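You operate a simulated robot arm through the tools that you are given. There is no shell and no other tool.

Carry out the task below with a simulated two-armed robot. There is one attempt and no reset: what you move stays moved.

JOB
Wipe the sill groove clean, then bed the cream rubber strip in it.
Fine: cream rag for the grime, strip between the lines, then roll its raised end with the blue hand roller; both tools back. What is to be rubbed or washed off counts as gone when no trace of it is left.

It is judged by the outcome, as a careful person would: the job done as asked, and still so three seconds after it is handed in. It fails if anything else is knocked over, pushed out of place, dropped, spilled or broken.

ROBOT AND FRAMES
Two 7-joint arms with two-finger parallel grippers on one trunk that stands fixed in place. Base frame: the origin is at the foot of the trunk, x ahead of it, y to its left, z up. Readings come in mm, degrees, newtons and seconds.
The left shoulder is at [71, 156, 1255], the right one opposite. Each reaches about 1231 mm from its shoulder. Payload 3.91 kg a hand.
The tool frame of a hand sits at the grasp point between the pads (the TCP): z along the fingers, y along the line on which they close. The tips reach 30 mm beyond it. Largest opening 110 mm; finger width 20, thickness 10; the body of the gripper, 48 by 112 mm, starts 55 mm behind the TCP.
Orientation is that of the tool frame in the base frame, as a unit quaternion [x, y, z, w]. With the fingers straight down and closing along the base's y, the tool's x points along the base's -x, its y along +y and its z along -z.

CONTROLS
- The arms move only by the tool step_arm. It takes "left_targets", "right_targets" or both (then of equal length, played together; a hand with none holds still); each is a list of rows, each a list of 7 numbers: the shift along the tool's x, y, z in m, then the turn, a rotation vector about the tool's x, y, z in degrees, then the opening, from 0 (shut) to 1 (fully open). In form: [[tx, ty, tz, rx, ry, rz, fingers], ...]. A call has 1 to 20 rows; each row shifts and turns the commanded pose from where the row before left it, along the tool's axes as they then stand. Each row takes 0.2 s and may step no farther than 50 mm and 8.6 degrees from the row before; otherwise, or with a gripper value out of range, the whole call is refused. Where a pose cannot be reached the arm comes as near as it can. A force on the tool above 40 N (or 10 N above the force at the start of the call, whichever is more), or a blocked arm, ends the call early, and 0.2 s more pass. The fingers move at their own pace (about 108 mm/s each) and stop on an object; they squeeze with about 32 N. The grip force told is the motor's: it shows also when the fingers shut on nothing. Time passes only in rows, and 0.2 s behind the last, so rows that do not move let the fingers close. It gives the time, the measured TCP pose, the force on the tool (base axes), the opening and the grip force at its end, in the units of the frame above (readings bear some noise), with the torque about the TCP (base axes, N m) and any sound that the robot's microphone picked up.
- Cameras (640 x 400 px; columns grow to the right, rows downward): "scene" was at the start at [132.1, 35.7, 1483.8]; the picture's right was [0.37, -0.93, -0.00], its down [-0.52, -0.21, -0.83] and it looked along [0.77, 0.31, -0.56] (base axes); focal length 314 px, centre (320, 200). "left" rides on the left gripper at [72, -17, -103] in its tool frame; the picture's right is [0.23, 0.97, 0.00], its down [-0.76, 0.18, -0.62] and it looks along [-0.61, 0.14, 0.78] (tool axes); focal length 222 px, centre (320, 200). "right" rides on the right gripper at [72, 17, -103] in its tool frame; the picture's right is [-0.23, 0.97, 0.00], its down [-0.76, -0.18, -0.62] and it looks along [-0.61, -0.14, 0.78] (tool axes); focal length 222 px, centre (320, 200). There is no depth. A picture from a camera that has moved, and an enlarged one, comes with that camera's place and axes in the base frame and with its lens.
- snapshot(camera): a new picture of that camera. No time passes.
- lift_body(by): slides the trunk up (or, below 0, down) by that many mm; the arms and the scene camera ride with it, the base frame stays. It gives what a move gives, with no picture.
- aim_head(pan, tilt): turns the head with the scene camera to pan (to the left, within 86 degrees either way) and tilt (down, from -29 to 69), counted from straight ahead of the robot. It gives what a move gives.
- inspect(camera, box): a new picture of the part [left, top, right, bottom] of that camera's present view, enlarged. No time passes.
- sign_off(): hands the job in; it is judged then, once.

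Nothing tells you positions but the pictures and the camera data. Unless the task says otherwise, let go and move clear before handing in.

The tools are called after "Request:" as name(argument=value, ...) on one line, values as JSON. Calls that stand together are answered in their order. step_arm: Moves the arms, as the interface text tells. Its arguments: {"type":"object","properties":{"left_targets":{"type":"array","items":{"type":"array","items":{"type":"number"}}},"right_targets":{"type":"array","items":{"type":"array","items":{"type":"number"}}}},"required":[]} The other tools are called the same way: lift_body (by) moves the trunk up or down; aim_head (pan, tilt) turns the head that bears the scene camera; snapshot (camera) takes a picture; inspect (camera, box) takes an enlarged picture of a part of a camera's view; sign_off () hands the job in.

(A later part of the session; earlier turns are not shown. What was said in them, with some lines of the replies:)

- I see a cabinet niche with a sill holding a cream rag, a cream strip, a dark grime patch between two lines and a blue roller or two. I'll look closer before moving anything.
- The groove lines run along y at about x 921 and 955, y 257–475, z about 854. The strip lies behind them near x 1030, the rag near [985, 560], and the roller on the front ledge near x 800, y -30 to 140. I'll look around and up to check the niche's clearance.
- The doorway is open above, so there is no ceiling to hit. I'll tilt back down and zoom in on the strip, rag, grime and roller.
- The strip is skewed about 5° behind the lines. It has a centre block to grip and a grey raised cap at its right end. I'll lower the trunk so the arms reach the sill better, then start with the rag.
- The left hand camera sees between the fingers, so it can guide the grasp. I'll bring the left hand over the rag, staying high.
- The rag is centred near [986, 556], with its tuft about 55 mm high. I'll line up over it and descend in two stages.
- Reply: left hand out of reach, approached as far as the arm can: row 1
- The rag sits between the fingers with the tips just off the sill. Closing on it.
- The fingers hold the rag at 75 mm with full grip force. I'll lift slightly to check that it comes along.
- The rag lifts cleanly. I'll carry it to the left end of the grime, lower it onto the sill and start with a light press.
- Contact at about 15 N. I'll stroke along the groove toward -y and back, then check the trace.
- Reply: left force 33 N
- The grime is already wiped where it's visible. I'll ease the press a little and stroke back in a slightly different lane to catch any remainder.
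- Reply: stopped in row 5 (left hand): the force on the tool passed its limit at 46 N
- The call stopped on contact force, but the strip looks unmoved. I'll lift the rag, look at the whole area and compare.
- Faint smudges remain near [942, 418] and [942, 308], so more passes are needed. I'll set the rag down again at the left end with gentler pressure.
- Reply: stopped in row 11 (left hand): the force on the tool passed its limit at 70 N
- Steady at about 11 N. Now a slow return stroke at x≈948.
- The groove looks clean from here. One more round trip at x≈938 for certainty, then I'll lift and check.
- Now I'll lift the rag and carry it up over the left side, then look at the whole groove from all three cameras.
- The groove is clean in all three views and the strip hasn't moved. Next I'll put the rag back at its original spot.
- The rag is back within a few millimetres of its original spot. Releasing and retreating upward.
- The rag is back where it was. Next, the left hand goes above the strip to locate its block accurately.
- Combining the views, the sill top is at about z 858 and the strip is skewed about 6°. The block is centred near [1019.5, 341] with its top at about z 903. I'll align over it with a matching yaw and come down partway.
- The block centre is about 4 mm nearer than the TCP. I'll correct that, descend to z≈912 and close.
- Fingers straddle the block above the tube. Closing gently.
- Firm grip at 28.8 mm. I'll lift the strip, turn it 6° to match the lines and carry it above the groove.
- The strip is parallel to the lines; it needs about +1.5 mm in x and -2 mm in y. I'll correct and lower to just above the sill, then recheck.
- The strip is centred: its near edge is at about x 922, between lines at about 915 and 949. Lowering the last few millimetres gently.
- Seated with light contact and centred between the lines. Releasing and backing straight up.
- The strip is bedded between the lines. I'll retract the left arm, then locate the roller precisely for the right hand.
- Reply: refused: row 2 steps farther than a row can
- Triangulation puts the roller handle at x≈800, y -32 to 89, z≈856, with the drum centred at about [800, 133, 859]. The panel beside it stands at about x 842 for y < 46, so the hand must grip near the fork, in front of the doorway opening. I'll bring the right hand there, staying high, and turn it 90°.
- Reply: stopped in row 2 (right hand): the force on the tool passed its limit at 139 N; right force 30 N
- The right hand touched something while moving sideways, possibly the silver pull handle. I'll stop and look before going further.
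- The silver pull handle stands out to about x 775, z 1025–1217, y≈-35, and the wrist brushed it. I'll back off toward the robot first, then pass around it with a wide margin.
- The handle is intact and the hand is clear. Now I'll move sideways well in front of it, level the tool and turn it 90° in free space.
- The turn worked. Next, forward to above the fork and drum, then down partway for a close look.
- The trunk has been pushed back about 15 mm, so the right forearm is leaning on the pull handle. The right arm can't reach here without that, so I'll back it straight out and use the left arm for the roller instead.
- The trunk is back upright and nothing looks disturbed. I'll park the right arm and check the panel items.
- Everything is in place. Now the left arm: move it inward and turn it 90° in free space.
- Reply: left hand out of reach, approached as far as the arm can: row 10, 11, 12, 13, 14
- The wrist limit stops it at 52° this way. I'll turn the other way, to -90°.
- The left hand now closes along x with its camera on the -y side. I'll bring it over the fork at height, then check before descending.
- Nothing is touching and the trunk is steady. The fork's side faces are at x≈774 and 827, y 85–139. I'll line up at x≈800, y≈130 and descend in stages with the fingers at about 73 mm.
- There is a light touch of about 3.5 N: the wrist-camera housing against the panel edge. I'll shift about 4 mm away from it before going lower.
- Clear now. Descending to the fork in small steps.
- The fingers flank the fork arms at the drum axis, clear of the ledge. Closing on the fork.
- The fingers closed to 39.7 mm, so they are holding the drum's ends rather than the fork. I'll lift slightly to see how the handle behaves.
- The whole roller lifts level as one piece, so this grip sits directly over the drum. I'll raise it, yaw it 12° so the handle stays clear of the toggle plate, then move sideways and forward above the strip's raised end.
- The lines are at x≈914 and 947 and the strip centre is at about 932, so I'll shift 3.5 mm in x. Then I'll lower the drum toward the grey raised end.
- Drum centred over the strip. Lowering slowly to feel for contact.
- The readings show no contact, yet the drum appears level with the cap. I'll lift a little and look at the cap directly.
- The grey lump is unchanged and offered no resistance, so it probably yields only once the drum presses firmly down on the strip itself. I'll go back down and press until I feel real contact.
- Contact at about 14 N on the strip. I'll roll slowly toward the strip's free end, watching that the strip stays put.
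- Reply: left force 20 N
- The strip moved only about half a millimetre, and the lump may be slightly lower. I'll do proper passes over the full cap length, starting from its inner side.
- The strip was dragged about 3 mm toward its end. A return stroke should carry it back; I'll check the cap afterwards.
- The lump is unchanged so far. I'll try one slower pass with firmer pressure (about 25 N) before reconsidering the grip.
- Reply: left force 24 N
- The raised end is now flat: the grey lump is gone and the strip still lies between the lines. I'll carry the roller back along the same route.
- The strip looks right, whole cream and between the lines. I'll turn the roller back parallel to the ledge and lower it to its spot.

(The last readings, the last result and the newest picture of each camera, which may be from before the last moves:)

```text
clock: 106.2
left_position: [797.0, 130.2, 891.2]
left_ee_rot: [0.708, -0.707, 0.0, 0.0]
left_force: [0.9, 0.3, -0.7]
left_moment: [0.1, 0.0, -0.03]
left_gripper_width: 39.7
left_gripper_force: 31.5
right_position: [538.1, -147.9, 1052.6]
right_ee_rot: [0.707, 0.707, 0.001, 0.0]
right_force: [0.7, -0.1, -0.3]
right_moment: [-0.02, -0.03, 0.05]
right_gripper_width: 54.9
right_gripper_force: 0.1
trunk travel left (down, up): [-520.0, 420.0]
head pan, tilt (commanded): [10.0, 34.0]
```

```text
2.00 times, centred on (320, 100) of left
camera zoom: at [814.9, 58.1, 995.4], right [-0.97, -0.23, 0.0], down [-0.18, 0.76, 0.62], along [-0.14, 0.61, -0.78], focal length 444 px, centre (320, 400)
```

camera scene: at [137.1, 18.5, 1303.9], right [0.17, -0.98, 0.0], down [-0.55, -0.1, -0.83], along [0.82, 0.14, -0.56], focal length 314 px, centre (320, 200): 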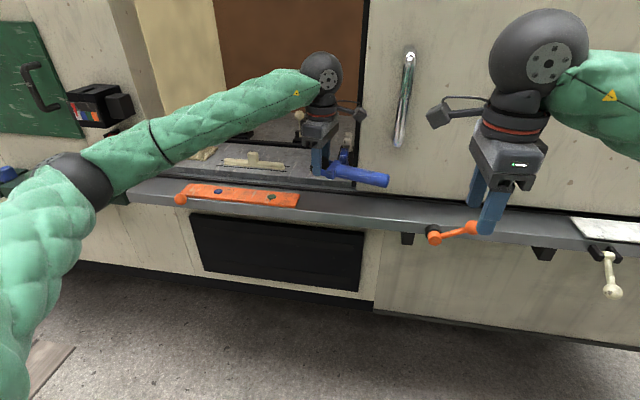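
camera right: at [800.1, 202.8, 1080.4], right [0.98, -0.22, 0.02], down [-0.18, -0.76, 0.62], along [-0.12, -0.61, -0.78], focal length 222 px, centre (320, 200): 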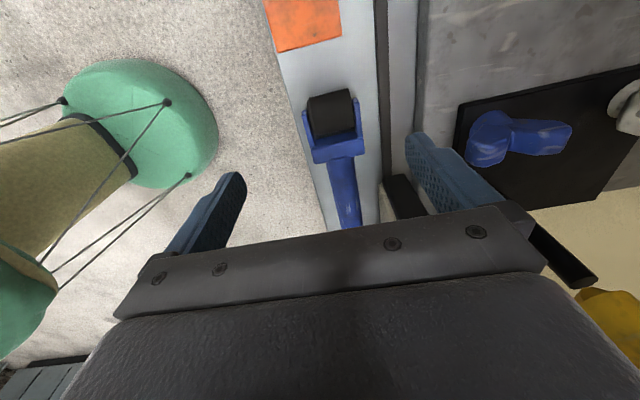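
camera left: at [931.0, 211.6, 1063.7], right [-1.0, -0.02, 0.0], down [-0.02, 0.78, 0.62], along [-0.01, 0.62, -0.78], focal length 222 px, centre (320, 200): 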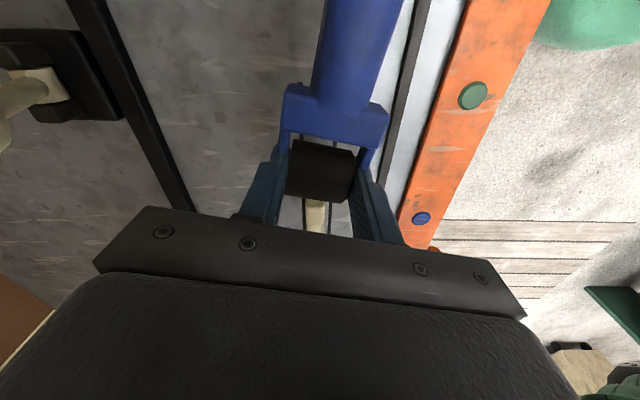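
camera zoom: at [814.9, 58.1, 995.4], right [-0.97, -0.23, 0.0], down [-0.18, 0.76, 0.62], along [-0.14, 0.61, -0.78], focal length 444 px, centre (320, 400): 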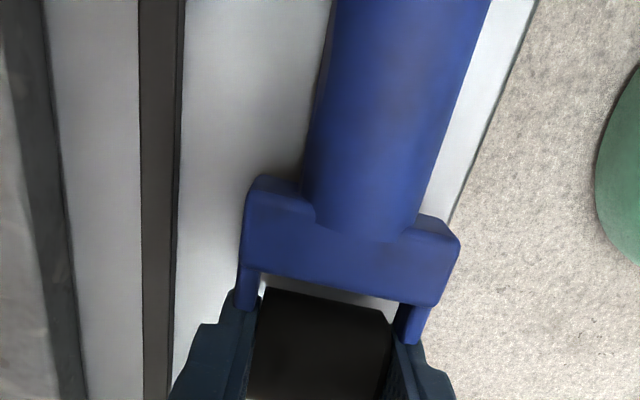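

Request:
step_arm(left_targets=[[0, -0.0015, 0.005, 0, 0, 0, 0], [0, 0, 0.004, 0, 0, 0, 0], [0, 0, 0.001, 0, 0, 0, 0], [0, 0, 0.001, 0, 0, 0, 0], [0, 0, 0, 0, 0, 0, 0]])

Request:
inspect(camera="scene", box=[280, 130, 400, 220])

```text
clock: 107.3
left_position: [798.5, 128.5, 881.4]
left_ee_rot: [0.707, -0.707, -0.001, 0.0]
left_force: [0.6, 0.0, 1.6]
left_moment: [-0.37, -0.04, 0.15]
left_gripper_width: 39.3
left_gripper_force: 32.6
right_position: [538.3, -148.2, 1053.8]
right_ee_rot: [0.707, 0.707, 0.001, 0.0]
right_force: [-0.3, -0.2, -0.2]
right_moment: [-0.02, 0.02, 0.01]
right_gripper_width: 55.4
right_gripper_force: 0.0
trunk travel left (down, up): [-520.0, 420.0]
head pan, tilt (commanded): [10.0, 34.0]
```

```text
4.44 times, centred on (340, 175) of scene
camera zoom: at [137.1, 18.0, 1304.0], right [0.17, -0.98, 0.0], down [-0.55, -0.1, -0.83], along [0.82, 0.14, -0.56], focal length 1394 px, centre (231, 311)
```

zoom: 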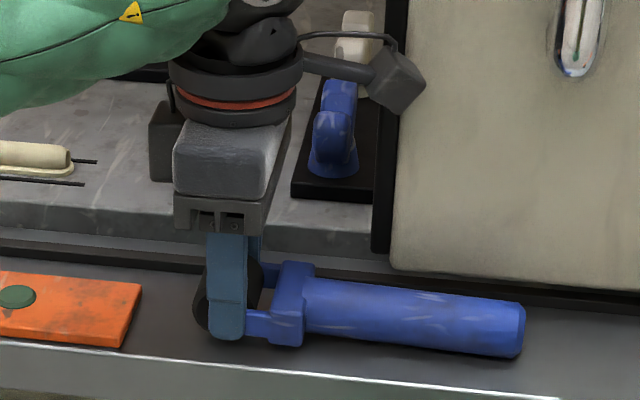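

Request:
step_arm(left_targets=[[0, 0, 0.001, 0, 0, 0, 0], [0, 0, 0.001, 0, 0, 0, 0], [0, 0, 0, 0, 0, 0, 0]])

Request:
inspect(camera="scene", box=[280, 170, 400, 220])

```text
clock: 108.2
left_position: [797.7, 128.5, 879.2]
left_ee_rot: [0.709, -0.705, 0.0, 0.001]
left_force: [1.0, 1.8, 5.1]
left_moment: [-0.94, -0.02, 0.11]
left_gripper_width: 39.7
left_gripper_force: 32.0
right_position: [536.7, -148.1, 1053.8]
right_ee_rot: [0.707, 0.707, 0.001, 0.0]
right_force: [0.4, 0.7, 0.1]
right_moment: [0.03, 0.02, 0.0]
right_gripper_width: 55.1
right_gripper_force: 0.2
trunk travel left (down, up): [-520.0, 420.0]
head pan, tilt (commanded): [10.0, 34.0]
```

```text
5.33 times, centred on (340, 195) of scene
camera zoom: at [136.8, 18.1, 1304.0], right [0.17, -0.98, 0.0], down [-0.55, -0.1, -0.83], along [0.82, 0.14, -0.56], focal length 1673 px, centre (213, 227)
```

zoom: 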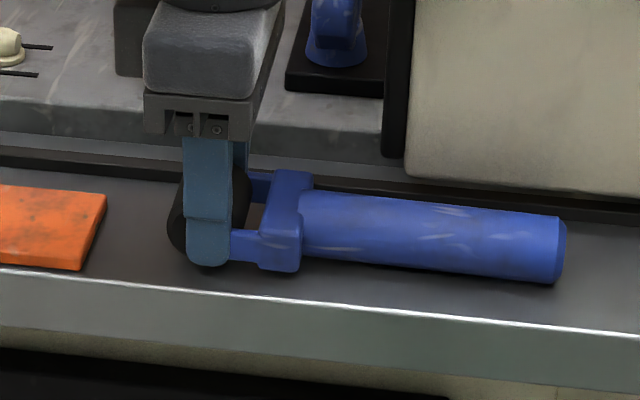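

The load is on the handle's end because the roller pitched slightly in the grip. I'll tilt the hand about 1° to level it, then settle the drum.

Request:
step_arm(left_targets=[[0, 0, 0, 0, 0.9, 0, 0], [0, 0, 0.0007, 0, 0, 0, 0], [0, 0, 0, 0, 0, 0, 0]])

```text
clock: 109.0
left_position: [799.2, 127.5, 877.2]
left_ee_rot: [0.709, -0.706, 0.005, 0.006]
left_force: [-0.2, 0.8, -2.0]
left_moment: [0.1, 0.02, 0.01]
left_gripper_width: 39.6
left_gripper_force: 32.3
right_position: [537.8, -147.8, 1052.8]
right_ee_rot: [0.707, 0.707, 0.001, 0.001]
right_force: [-0.6, 1.1, 0.3]
right_moment: [-0.02, 0.02, -0.02]
right_gripper_width: 54.9
right_gripper_force: 0.1
trunk travel left (down, up): [-520.0, 420.0]
head pan, tilt (commanded): [10.0, 34.0]
```

Request:
step_arm(left_targets=[[0, 0, 0.0008, 0, 0, 0, 0], [0, 0, 0.0008, 0, 0, 0, 0], [0, 0, 0, 0, 0, 0, 0]])

Request:
inspect(camera="scene", box=[280, 170, 400, 220])

```text
clock: 109.8
left_position: [798.3, 130.0, 874.4]
left_ee_rot: [0.708, -0.707, 0.006, 0.005]
left_force: [0.4, -0.6, 1.6]
left_moment: [-0.55, -0.03, 0.08]
left_gripper_width: 39.4
left_gripper_force: 32.3
right_position: [536.5, -148.3, 1054.6]
right_ee_rot: [0.707, 0.707, 0.002, 0.0]
right_force: [0.3, 0.2, -0.1]
right_moment: [-0.01, 0.01, 0.01]
right_gripper_width: 54.9
right_gripper_force: 0.0
trunk travel left (down, up): [-520.0, 420.0]
head pan, tilt (commanded): [10.0, 34.0]
```

```text
5.33 times, centred on (340, 195) of scene
camera zoom: at [137.0, 17.9, 1304.0], right [0.17, -0.98, 0.0], down [-0.55, -0.1, -0.83], along [0.82, 0.14, -0.56], focal length 1673 px, centre (213, 227)
```

zoom: 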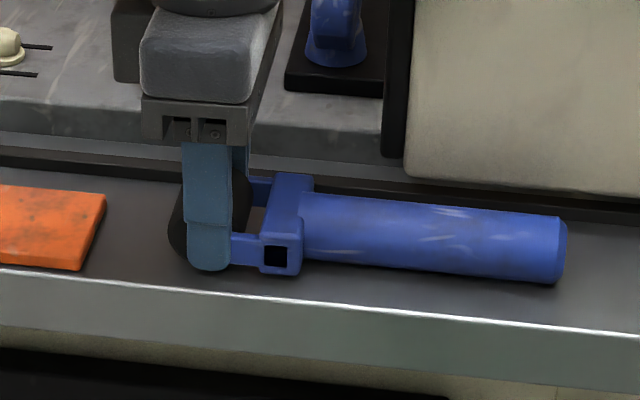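

The roller matches its original resting pose in the image, so I'll release it now and lift away.

Request:
step_arm(left_targets=[[0, 0, 0, 0, 0, 0, 0.45], [0, 0, 0, 0, 0, 0, 0.6], [0, 0, 0, 0, 0, 0, 0.66], [0, 0, 0, 0, 0, 0, 0.66], [0, 0, -0.01, 0, 0, 0, 0.66], [0, 0, -0.03, 0, 0, 0, 0.66], [0, 0, -0.04, 0, 0, 0, 0.66], [0, 0, 0, 0, 0, 0, 0.66]])

Request:
inspect(camera="scene", box=[280, 130, 400, 220])

Request:
inspect(camera="left", box=[180, 0, 460, 200])

```text
clock: 111.5
left_position: [798.8, 130.6, 953.9]
left_ee_rot: [0.708, -0.706, 0.005, 0.007]
left_force: [0.9, -0.1, 0.6]
left_moment: [0.0, -0.02, 0.02]
left_gripper_width: 72.4
left_gripper_force: 0.1
right_position: [537.7, -148.4, 1053.2]
right_ee_rot: [0.707, 0.707, 0.002, 0.0]
right_force: [-0.1, 1.2, 0.3]
right_moment: [-0.02, -0.01, 0.02]
right_gripper_width: 54.9
right_gripper_force: 0.0
trunk travel left (down, up): [-520.0, 420.0]
head pan, tilt (commanded): [10.0, 34.0]
```

```text
4.44 times, centred on (340, 175) of scene
camera zoom: at [137.6, 18.2, 1303.8], right [0.17, -0.98, 0.0], down [-0.55, -0.1, -0.83], along [0.82, 0.14, -0.56], focal length 1394 px, centre (231, 311)
```

zoom: 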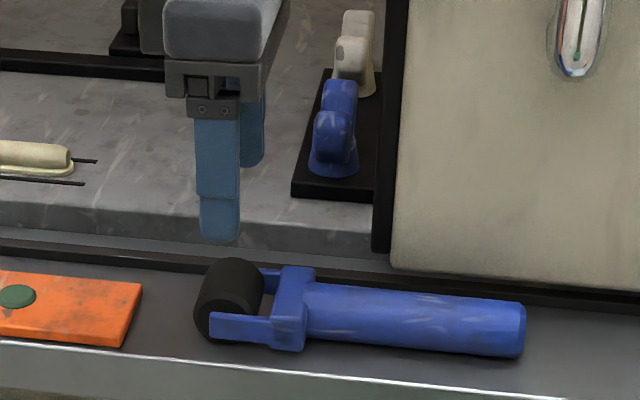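

```text
2.00 times, centred on (320, 100) of left
camera zoom: at [817.1, 60.1, 1060.5], right [-0.97, -0.23, 0.01], down [-0.18, 0.77, 0.61], along [-0.14, 0.59, -0.79], focal length 444 px, centre (320, 400)
```

zoom: 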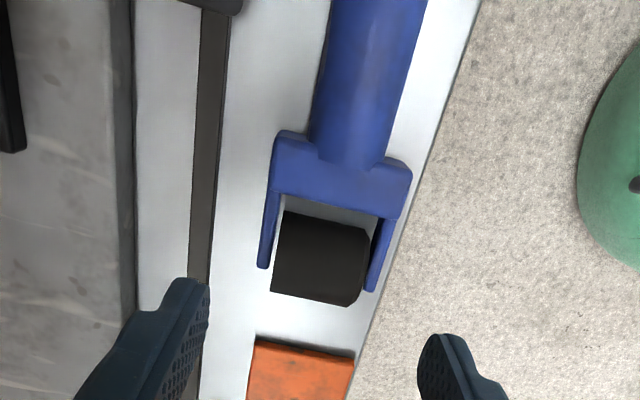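

The roller is back exactly where it was. I'll retract the left arm and do a full final check.

Request:
step_arm(left_targets=[[0, 0, -0.045, 0, 0, 0, 0.66], [0, 0.01, -0.045, 0, 0, 0, 0.66], [-0.01, 0.045, 0, 0, 0, 0, 0.66], [-0.02, 0.045, 0, 0, 0, 0, 0.66], [-0.03, 0.035, 0, 0, 0, 0, 0.66], [-0.04, 0.025, 0, 0, 0, 0, 0.66], [-0.04, 0.02, 0, 0, 0, 0, 0.66], [-0.04, 0.02, 0, 0, 0, 0, 0.66], [0, 0, 0, 0, 0, 0, 0.66]])

Request:
snapshot(camera="scene")

Request:
inspect(camera="scene", box=[150, 90, 400, 230])

Request:
inspect(camera="scene", box=[205, 140, 301, 200])

```text
clock: 113.5
left_position: [598.5, 312.5, 1043.3]
left_ee_rot: [0.707, -0.707, 0.005, 0.006]
left_force: [-0.2, 0.0, 0.0]
left_moment: [-0.02, 0.0, 0.0]
left_gripper_width: 72.5
left_gripper_force: 0.0
right_position: [537.3, -148.6, 1052.5]
right_ee_rot: [0.707, 0.707, 0.001, 0.0]
right_force: [0.1, 0.9, 0.3]
right_moment: [0.01, 0.01, 0.02]
right_gripper_width: 55.0
right_gripper_force: 0.0
trunk travel left (down, up): [-520.0, 420.0]
head pan, tilt (commanded): [10.0, 34.0]
```

```text
taken
camera scene: at [137.8, 17.4, 1303.8], right [0.17, -0.98, 0.0], down [-0.55, -0.1, -0.83], along [0.82, 0.14, -0.56], focal length 314 px, centre (320, 200)
```

scene: 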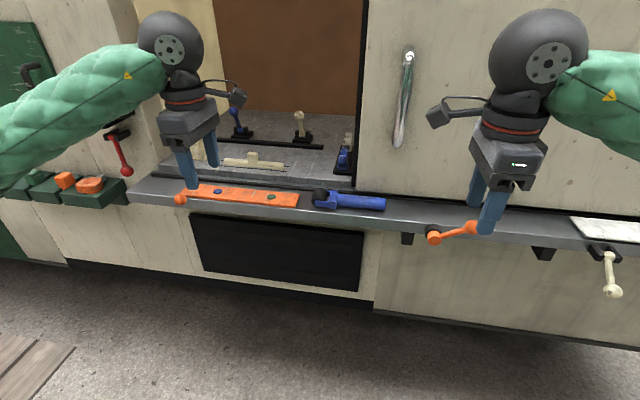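

```text
2.56 times, centred on (275, 160) of scene
camera zoom: at [137.8, 17.4, 1303.8], right [0.17, -0.98, 0.0], down [-0.55, -0.1, -0.83], along [0.82, 0.14, -0.56], focal length 803 px, centre (435, 302)
```

zoom: 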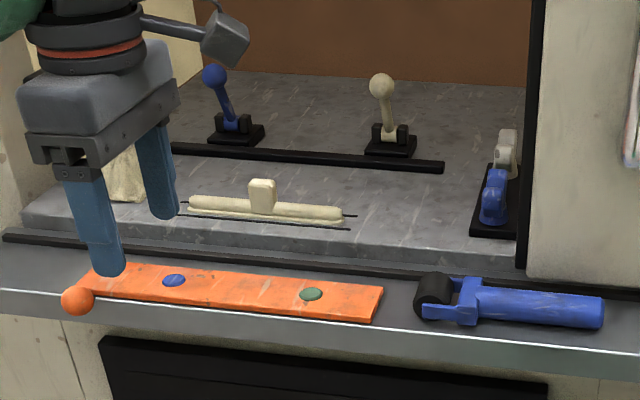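

```text
6.67 times, centred on (253, 170) of scene
camera zoom: at [137.8, 17.4, 1303.8], right [0.17, -0.98, 0.0], down [-0.55, -0.1, -0.83], along [0.82, 0.14, -0.56], focal length 2091 px, centre (767, 400)
```

zoom: 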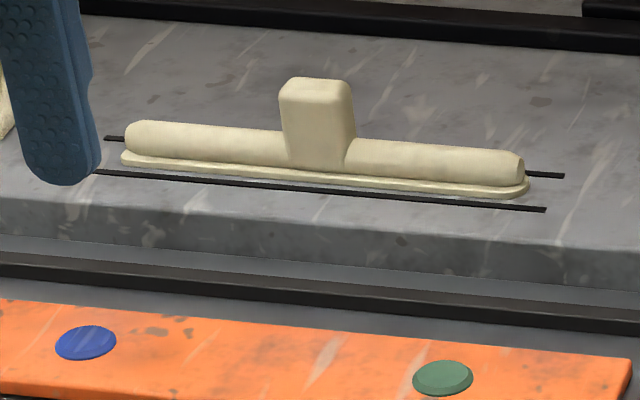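

Request:
snapshot(camera="left")

Request:
snapshot(camera="right")

```text
taken
camera left: at [616.1, 241.1, 1149.5], right [-0.97, -0.23, 0.01], down [-0.18, 0.77, 0.61], along [-0.14, 0.59, -0.79], focal length 222 px, centre (320, 200)
```

left: 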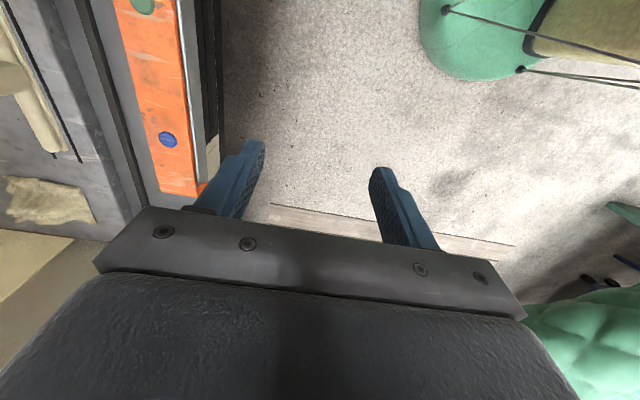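

```text
taken
camera right: at [554.5, -76.2, 1156.7], right [0.97, -0.23, 0.0], down [-0.18, -0.76, 0.62], along [-0.14, -0.61, -0.78], focal length 222 px, centre (320, 200)
```

right: 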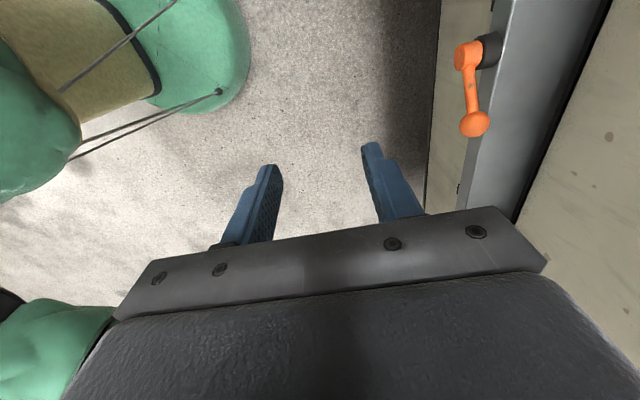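

I'll take one overhead look at the strip from the left hand camera, staying high.

Request:
step_arm(left_targets=[[-0.0113, -0.0437, 0, 0, 0, 0, 0.66], [-0.0113, -0.0437, 0, 0, 0, 0, 0.66], [-0.0113, -0.0437, 0, 0, 0, 0, 0.66], [-0.0113, -0.0437, 0, 0, 0, 0, 0.66], [-0.0113, -0.0437, 0, 0, 0, 0, 0.66], [-0.0113, -0.0437, 0, 0, 0, 0, 0.66], [0, 0, 0, 0, 0, 0, 0.66]])

Request:
snapshot(camera="left")

Request:
inspect(camera="left", box=[160, 0, 360, 220])

```text
clock: 115.2
left_position: [859.8, 378.3, 1044.6]
left_ee_rot: [0.708, -0.707, 0.005, 0.006]
left_force: [-0.4, 0.1, 0.3]
left_moment: [0.0, -0.04, 0.01]
left_gripper_width: 72.3
left_gripper_force: 0.1
right_position: [537.1, -149.0, 1053.3]
right_ee_rot: [0.707, 0.707, 0.002, 0.001]
right_force: [0.0, -0.3, 0.8]
right_moment: [0.0, 0.01, -0.03]
right_gripper_width: 54.9
right_gripper_force: 0.1
trunk travel left (down, up): [-520.0, 420.0]
head pan, tilt (commanded): [10.0, 34.0]
```

```text
taken
camera left: at [877.1, 308.1, 1150.2], right [-0.97, -0.23, 0.0], down [-0.18, 0.77, 0.61], along [-0.14, 0.59, -0.79], focal length 222 px, centre (320, 200)
```

left: 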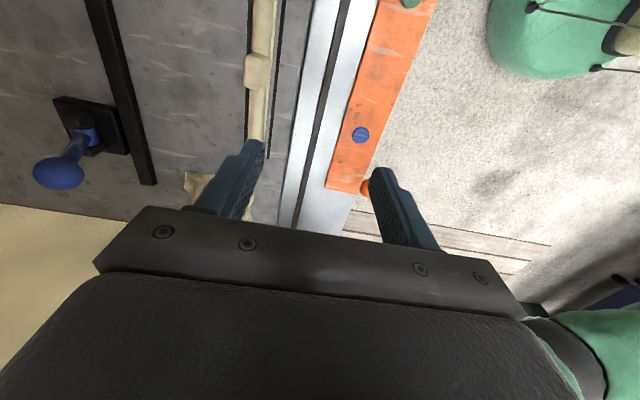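

```text
1.82 times, centred on (260, 110) of left
camera zoom: at [877.1, 308.1, 1150.2], right [-0.97, -0.23, 0.0], down [-0.18, 0.77, 0.61], along [-0.14, 0.59, -0.79], focal length 404 px, centre (429, 364)
```

zoom: 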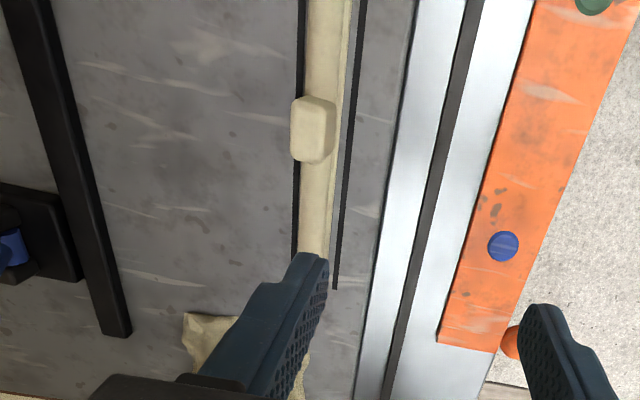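

Request:
inspect(camera="left", box=[230, 0, 310, 80])

Request:
inspect(camera="left", box=[230, 70, 310, 160])

Request:
inspect(camera="scene", box=[218, 155, 250, 175])

Request:
inspect(camera="scene", box=[262, 155, 294, 175])

```text
5.00 times, centred on (270, 40) of left
camera zoom: at [877.1, 308.1, 1150.2], right [-0.97, -0.23, 0.0], down [-0.18, 0.77, 0.61], along [-0.14, 0.59, -0.79], focal length 1111 px, centre (570, 1000)
```

zoom: 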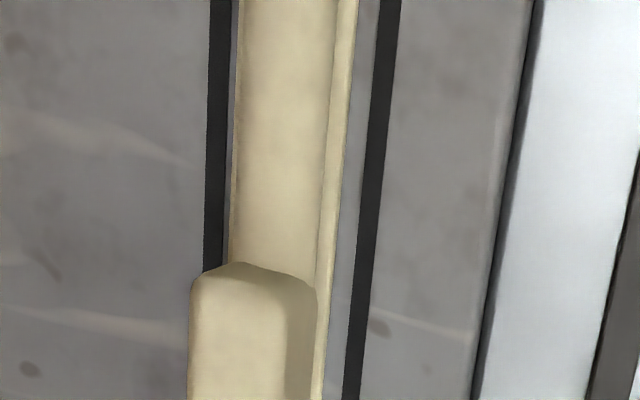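

```text
4.44 times, centred on (270, 115) of left
camera zoom: at [877.1, 308.1, 1150.2], right [-0.97, -0.23, 0.0], down [-0.18, 0.77, 0.61], along [-0.14, 0.59, -0.79], focal length 987 px, centre (542, 578)
```

zoom: 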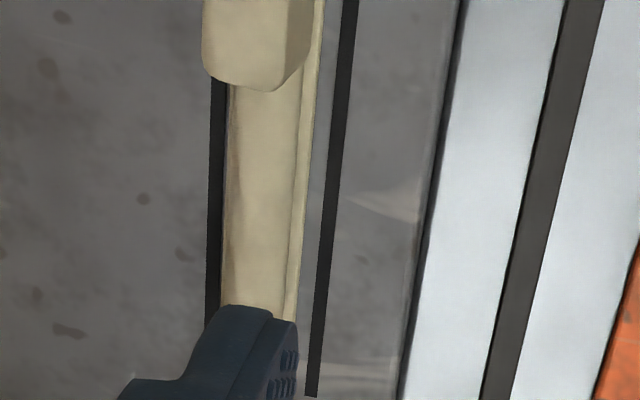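

```text
16.00 times, centred on (234, 165) of scene
camera zoom: at [136.4, 18.3, 1304.0], right [0.17, -0.98, 0.0], down [-0.55, -0.1, -0.83], along [0.82, 0.14, -0.56], focal length 5018 px, centre (1696, 760)
```

zoom: 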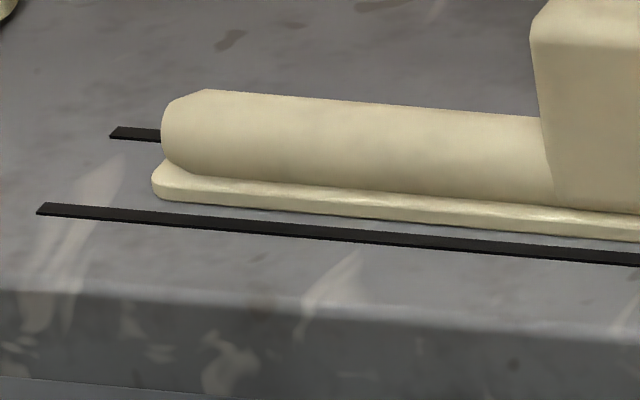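

```text
16.00 times, centred on (278, 165) of scene
camera zoom: at [136.4, 18.3, 1304.0], right [0.17, -0.98, 0.0], down [-0.55, -0.1, -0.83], along [0.82, 0.14, -0.56], focal length 5018 px, centre (992, 760)
```

zoom: 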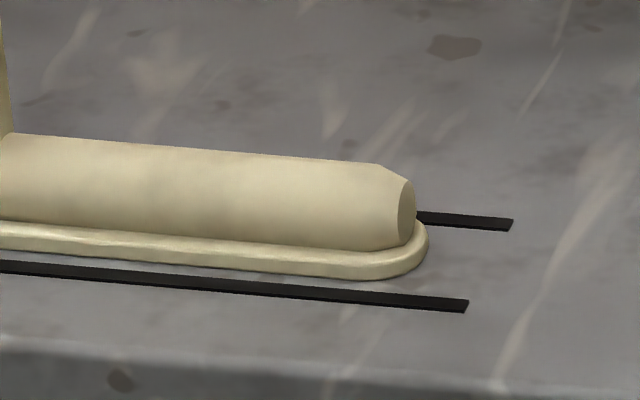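

The strip lies between the two lines along its whole length, flat at both ends, and the groove is clean. I'll pull the left arm clear and do a last check of the whole scene.

Request:
step_arm(left_targets=[[0, 0.045, 0, 0, 0, 0, 0.66], [0, 0.045, 0, 0, 0, 0, 0.66], [0, 0.045, 0, 0, 0, 0, 0.66], [-0.01, 0.045, 0, 0, 0, 0, 0.66], [-0.02, 0.045, 0, 0, 0, 0, 0.66], [-0.03, 0.03, 0, 0, 0, 0, 0.66], [-0.03, 0.03, 0, 0, 0, 0, 0.66], [0, 0, 0, 0, 0, 0, 0.66]])

Request:
aim_head(pan=22, tilt=32)

Request:
snapshot(camera="scene")

Request:
inspect(camera="scene", box=[220, 120, 460, 260])

```text
clock: 117.0
left_position: [576.8, 467.6, 1040.1]
left_ee_rot: [0.709, -0.705, 0.004, 0.006]
left_force: [0.2, -0.1, -0.1]
left_moment: [-0.03, 0.03, 0.01]
left_gripper_width: 72.7
left_gripper_force: 0.0
right_position: [538.5, -147.7, 1052.9]
right_ee_rot: [0.707, 0.708, 0.001, -0.001]
right_force: [0.6, -0.3, -0.1]
right_moment: [-0.04, 0.01, -0.01]
right_gripper_width: 54.8
right_gripper_force: 0.0
trunk travel left (down, up): [-520.0, 420.0]
head pan, tilt (commanded): [10.0, 34.0]
```

```text
clock: 117.7
left_position: [575.4, 468.0, 1042.4]
left_ee_rot: [0.708, -0.707, 0.005, 0.006]
left_force: [0.5, -0.5, 0.1]
left_moment: [-0.01, 0.01, 0.04]
left_gripper_width: 72.4
left_gripper_force: 0.2
right_position: [538.2, -147.4, 1054.4]
right_ee_rot: [0.707, 0.707, 0.002, 0.0]
right_force: [-1.1, -0.2, -0.2]
right_moment: [0.02, 0.03, 0.03]
right_gripper_width: 54.8
right_gripper_force: 0.1
trunk travel left (down, up): [-520.0, 420.0]
head pan, tilt (commanded): [22.0, 32.0]
```

```text
taken
camera scene: at [132.8, 36.1, 1307.0], right [0.37, -0.93, 0.0], down [-0.49, -0.2, -0.85], along [0.79, 0.32, -0.53], focal length 314 px, centre (320, 200)
```

scene: 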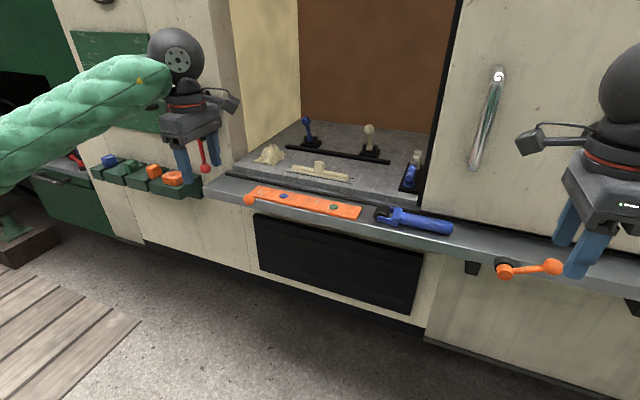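

```text
2.67 times, centred on (340, 190) of scene
camera zoom: at [132.8, 36.1, 1307.0], right [0.37, -0.93, 0.0], down [-0.49, -0.2, -0.85], along [0.79, 0.32, -0.53], focal length 836 px, centre (267, 227)
```

zoom: 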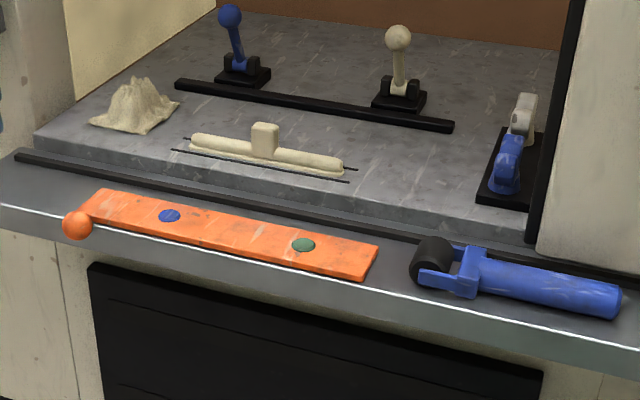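

The groove is clean, the strip is bedded between the lines with its end rolled flat, and the rag and roller are back in place. Nothing else looks disturbed, and both hands are empty and clear, so I'm handing in.

Request:
sign_off()

```text
The job is handed in.
```

The sill groove is wiped clean and the cream strip lies between the lines with its raised end rolled flat. The rag and the roller are back where they were. I've handed the job in; no result came back with it.

- **Grime:** it took several passes with the cream rag. A close look from three cameras afterwards showed no trace.
- **Strip:** by my measurements it sits a few millimetres clear of the near line and 1–2 mm clear of the far one. It is about half a degree off parallel.
- **Rolling:** lighter passes did nothing, and the lump only went flat with about 22 N of pressure. I held the roller by its drum because there was no room to grip the handle beside the panel.

**Bumps along the way:**
- The right arm hit the silver pull handle once, at up to 139 N, and later leaned on it hard enough to push the robot's trunk back about 15 mm.
- The left wrist camera lightly touched the panel edge.
- The handle looked intact and unmoved afterwards, and nothing else looked out of place in the final pictures.
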